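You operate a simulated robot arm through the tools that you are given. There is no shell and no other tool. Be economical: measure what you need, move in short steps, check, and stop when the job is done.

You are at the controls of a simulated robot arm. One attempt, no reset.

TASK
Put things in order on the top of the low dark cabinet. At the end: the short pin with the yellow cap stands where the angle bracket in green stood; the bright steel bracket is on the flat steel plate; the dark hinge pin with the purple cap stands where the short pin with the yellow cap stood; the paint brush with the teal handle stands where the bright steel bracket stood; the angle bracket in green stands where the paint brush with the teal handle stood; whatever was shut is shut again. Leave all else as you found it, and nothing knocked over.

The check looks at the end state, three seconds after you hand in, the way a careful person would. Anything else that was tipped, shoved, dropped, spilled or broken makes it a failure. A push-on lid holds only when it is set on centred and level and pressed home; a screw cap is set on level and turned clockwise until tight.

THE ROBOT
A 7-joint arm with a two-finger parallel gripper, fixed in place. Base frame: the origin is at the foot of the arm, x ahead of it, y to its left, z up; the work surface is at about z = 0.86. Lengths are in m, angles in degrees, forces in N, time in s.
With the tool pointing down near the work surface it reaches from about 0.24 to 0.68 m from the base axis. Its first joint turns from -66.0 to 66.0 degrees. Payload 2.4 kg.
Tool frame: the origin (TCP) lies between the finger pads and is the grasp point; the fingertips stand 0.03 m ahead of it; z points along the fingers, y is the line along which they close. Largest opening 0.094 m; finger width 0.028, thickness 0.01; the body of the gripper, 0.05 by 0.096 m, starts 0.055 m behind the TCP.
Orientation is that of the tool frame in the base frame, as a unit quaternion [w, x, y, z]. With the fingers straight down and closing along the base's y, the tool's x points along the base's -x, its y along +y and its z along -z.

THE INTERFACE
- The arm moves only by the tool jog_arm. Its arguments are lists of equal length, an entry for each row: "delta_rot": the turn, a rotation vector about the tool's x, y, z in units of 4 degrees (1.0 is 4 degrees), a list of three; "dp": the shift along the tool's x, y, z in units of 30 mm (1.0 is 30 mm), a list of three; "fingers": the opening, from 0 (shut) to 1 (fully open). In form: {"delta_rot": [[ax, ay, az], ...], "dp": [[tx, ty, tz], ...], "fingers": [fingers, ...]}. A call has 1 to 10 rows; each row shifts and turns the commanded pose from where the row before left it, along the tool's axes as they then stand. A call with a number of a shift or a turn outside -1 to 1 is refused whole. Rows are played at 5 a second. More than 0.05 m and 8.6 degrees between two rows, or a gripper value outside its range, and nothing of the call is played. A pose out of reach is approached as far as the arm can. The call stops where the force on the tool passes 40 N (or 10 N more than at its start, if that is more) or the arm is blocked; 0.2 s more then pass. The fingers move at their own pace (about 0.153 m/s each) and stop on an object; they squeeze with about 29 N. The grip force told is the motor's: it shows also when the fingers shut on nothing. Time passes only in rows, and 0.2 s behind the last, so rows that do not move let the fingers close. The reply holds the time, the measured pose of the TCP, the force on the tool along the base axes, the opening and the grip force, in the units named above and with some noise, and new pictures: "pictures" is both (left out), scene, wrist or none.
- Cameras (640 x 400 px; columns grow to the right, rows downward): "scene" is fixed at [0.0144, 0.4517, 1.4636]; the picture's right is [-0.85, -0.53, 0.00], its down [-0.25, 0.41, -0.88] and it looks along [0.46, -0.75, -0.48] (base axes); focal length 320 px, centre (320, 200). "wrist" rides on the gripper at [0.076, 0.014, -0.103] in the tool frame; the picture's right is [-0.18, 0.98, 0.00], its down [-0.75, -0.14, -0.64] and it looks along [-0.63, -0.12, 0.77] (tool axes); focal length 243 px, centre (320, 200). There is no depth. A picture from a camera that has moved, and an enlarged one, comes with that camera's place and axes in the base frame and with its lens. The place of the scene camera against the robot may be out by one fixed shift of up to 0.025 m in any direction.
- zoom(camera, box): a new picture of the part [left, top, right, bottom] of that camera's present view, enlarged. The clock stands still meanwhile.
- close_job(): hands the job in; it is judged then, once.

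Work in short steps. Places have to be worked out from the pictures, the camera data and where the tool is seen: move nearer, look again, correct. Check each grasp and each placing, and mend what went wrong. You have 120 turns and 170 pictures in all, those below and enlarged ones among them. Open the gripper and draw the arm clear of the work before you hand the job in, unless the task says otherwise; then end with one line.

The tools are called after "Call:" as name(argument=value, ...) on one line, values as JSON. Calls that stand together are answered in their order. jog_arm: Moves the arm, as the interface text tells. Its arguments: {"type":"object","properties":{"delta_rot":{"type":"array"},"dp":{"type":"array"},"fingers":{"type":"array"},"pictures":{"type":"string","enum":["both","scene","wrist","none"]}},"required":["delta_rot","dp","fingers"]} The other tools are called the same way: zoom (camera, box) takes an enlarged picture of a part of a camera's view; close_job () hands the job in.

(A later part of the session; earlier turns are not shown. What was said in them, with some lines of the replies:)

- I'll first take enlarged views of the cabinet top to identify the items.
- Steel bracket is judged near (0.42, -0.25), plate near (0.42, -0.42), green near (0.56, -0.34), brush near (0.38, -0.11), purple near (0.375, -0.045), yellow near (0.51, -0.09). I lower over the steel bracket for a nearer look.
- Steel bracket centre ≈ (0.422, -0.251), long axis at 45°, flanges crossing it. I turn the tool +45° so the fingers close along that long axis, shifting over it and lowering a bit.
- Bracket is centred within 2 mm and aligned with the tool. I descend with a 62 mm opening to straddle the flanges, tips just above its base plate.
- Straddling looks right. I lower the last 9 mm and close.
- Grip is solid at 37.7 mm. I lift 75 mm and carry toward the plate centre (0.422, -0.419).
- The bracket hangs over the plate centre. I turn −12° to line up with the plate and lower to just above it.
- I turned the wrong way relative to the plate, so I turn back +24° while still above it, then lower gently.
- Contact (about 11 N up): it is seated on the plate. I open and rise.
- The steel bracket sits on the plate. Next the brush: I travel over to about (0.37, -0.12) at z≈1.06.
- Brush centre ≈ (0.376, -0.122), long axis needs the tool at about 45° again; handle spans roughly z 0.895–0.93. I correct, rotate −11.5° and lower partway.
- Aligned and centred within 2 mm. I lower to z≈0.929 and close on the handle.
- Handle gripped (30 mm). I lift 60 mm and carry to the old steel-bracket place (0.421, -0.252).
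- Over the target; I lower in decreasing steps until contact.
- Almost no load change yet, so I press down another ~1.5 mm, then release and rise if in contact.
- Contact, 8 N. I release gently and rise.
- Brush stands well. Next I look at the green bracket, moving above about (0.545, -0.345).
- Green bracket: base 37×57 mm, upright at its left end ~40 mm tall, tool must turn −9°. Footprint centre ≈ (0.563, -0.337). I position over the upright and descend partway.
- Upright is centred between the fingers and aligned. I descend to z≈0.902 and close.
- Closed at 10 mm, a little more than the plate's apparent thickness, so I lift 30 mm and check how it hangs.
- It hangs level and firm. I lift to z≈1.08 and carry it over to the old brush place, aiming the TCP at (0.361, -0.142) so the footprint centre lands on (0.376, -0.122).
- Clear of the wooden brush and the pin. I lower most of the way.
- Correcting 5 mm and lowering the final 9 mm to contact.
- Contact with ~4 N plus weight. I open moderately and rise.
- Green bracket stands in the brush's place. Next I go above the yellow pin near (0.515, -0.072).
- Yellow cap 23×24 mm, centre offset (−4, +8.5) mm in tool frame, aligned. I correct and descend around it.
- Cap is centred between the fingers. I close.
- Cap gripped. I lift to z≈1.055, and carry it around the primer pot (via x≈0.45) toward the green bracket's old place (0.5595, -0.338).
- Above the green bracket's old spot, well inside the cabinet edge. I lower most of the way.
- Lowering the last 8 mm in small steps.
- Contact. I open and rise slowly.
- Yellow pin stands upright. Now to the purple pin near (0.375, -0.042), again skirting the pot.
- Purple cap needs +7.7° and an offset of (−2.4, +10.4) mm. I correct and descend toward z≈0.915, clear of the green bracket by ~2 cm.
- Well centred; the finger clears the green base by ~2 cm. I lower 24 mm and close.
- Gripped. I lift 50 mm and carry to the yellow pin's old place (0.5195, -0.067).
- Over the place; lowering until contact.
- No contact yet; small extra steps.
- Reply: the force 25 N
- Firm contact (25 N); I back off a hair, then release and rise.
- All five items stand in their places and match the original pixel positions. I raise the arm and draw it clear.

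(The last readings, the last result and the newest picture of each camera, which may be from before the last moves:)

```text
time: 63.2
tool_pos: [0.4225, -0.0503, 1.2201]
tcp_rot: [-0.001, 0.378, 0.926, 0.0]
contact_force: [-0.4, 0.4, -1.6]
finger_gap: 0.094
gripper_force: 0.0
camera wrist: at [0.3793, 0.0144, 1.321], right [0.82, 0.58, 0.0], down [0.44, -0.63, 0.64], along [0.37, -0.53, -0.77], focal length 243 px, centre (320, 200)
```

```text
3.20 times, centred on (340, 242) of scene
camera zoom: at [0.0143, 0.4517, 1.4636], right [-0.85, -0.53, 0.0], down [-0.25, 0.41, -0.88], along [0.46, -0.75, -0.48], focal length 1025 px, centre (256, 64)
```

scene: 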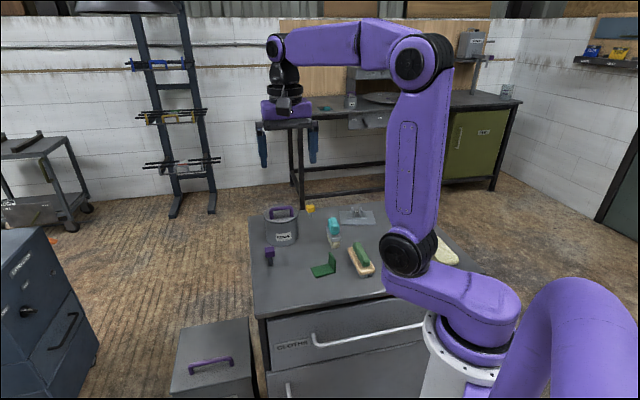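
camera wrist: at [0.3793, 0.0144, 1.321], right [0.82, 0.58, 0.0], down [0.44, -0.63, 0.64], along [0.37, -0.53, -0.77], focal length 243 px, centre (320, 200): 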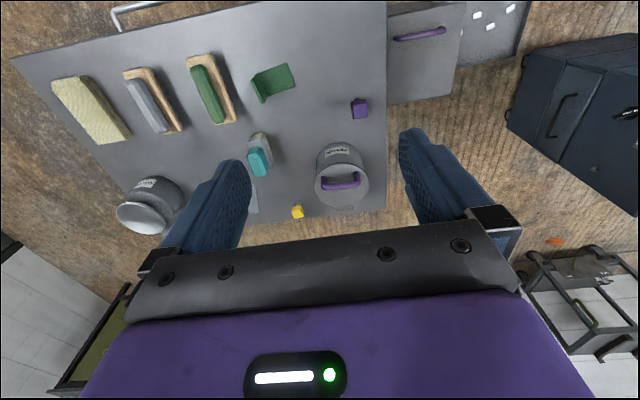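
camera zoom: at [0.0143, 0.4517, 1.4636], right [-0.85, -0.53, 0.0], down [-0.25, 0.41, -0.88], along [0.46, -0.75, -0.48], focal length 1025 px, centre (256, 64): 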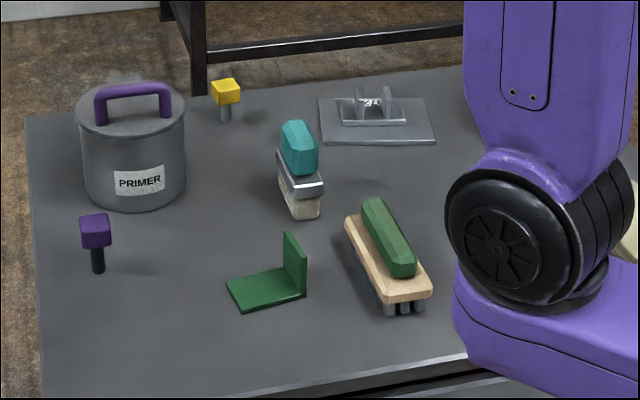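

Everything is in place and undisturbed, the gripper is open and the arm is clear. I hand in.

Call:
close_job()

```text
The job is handed in.
```

The job is handed in: both pins, the brush and the green bracket stand in their assigned places, the steel bracket is on the plate, nothing was knocked over, and nothing shut was opened.
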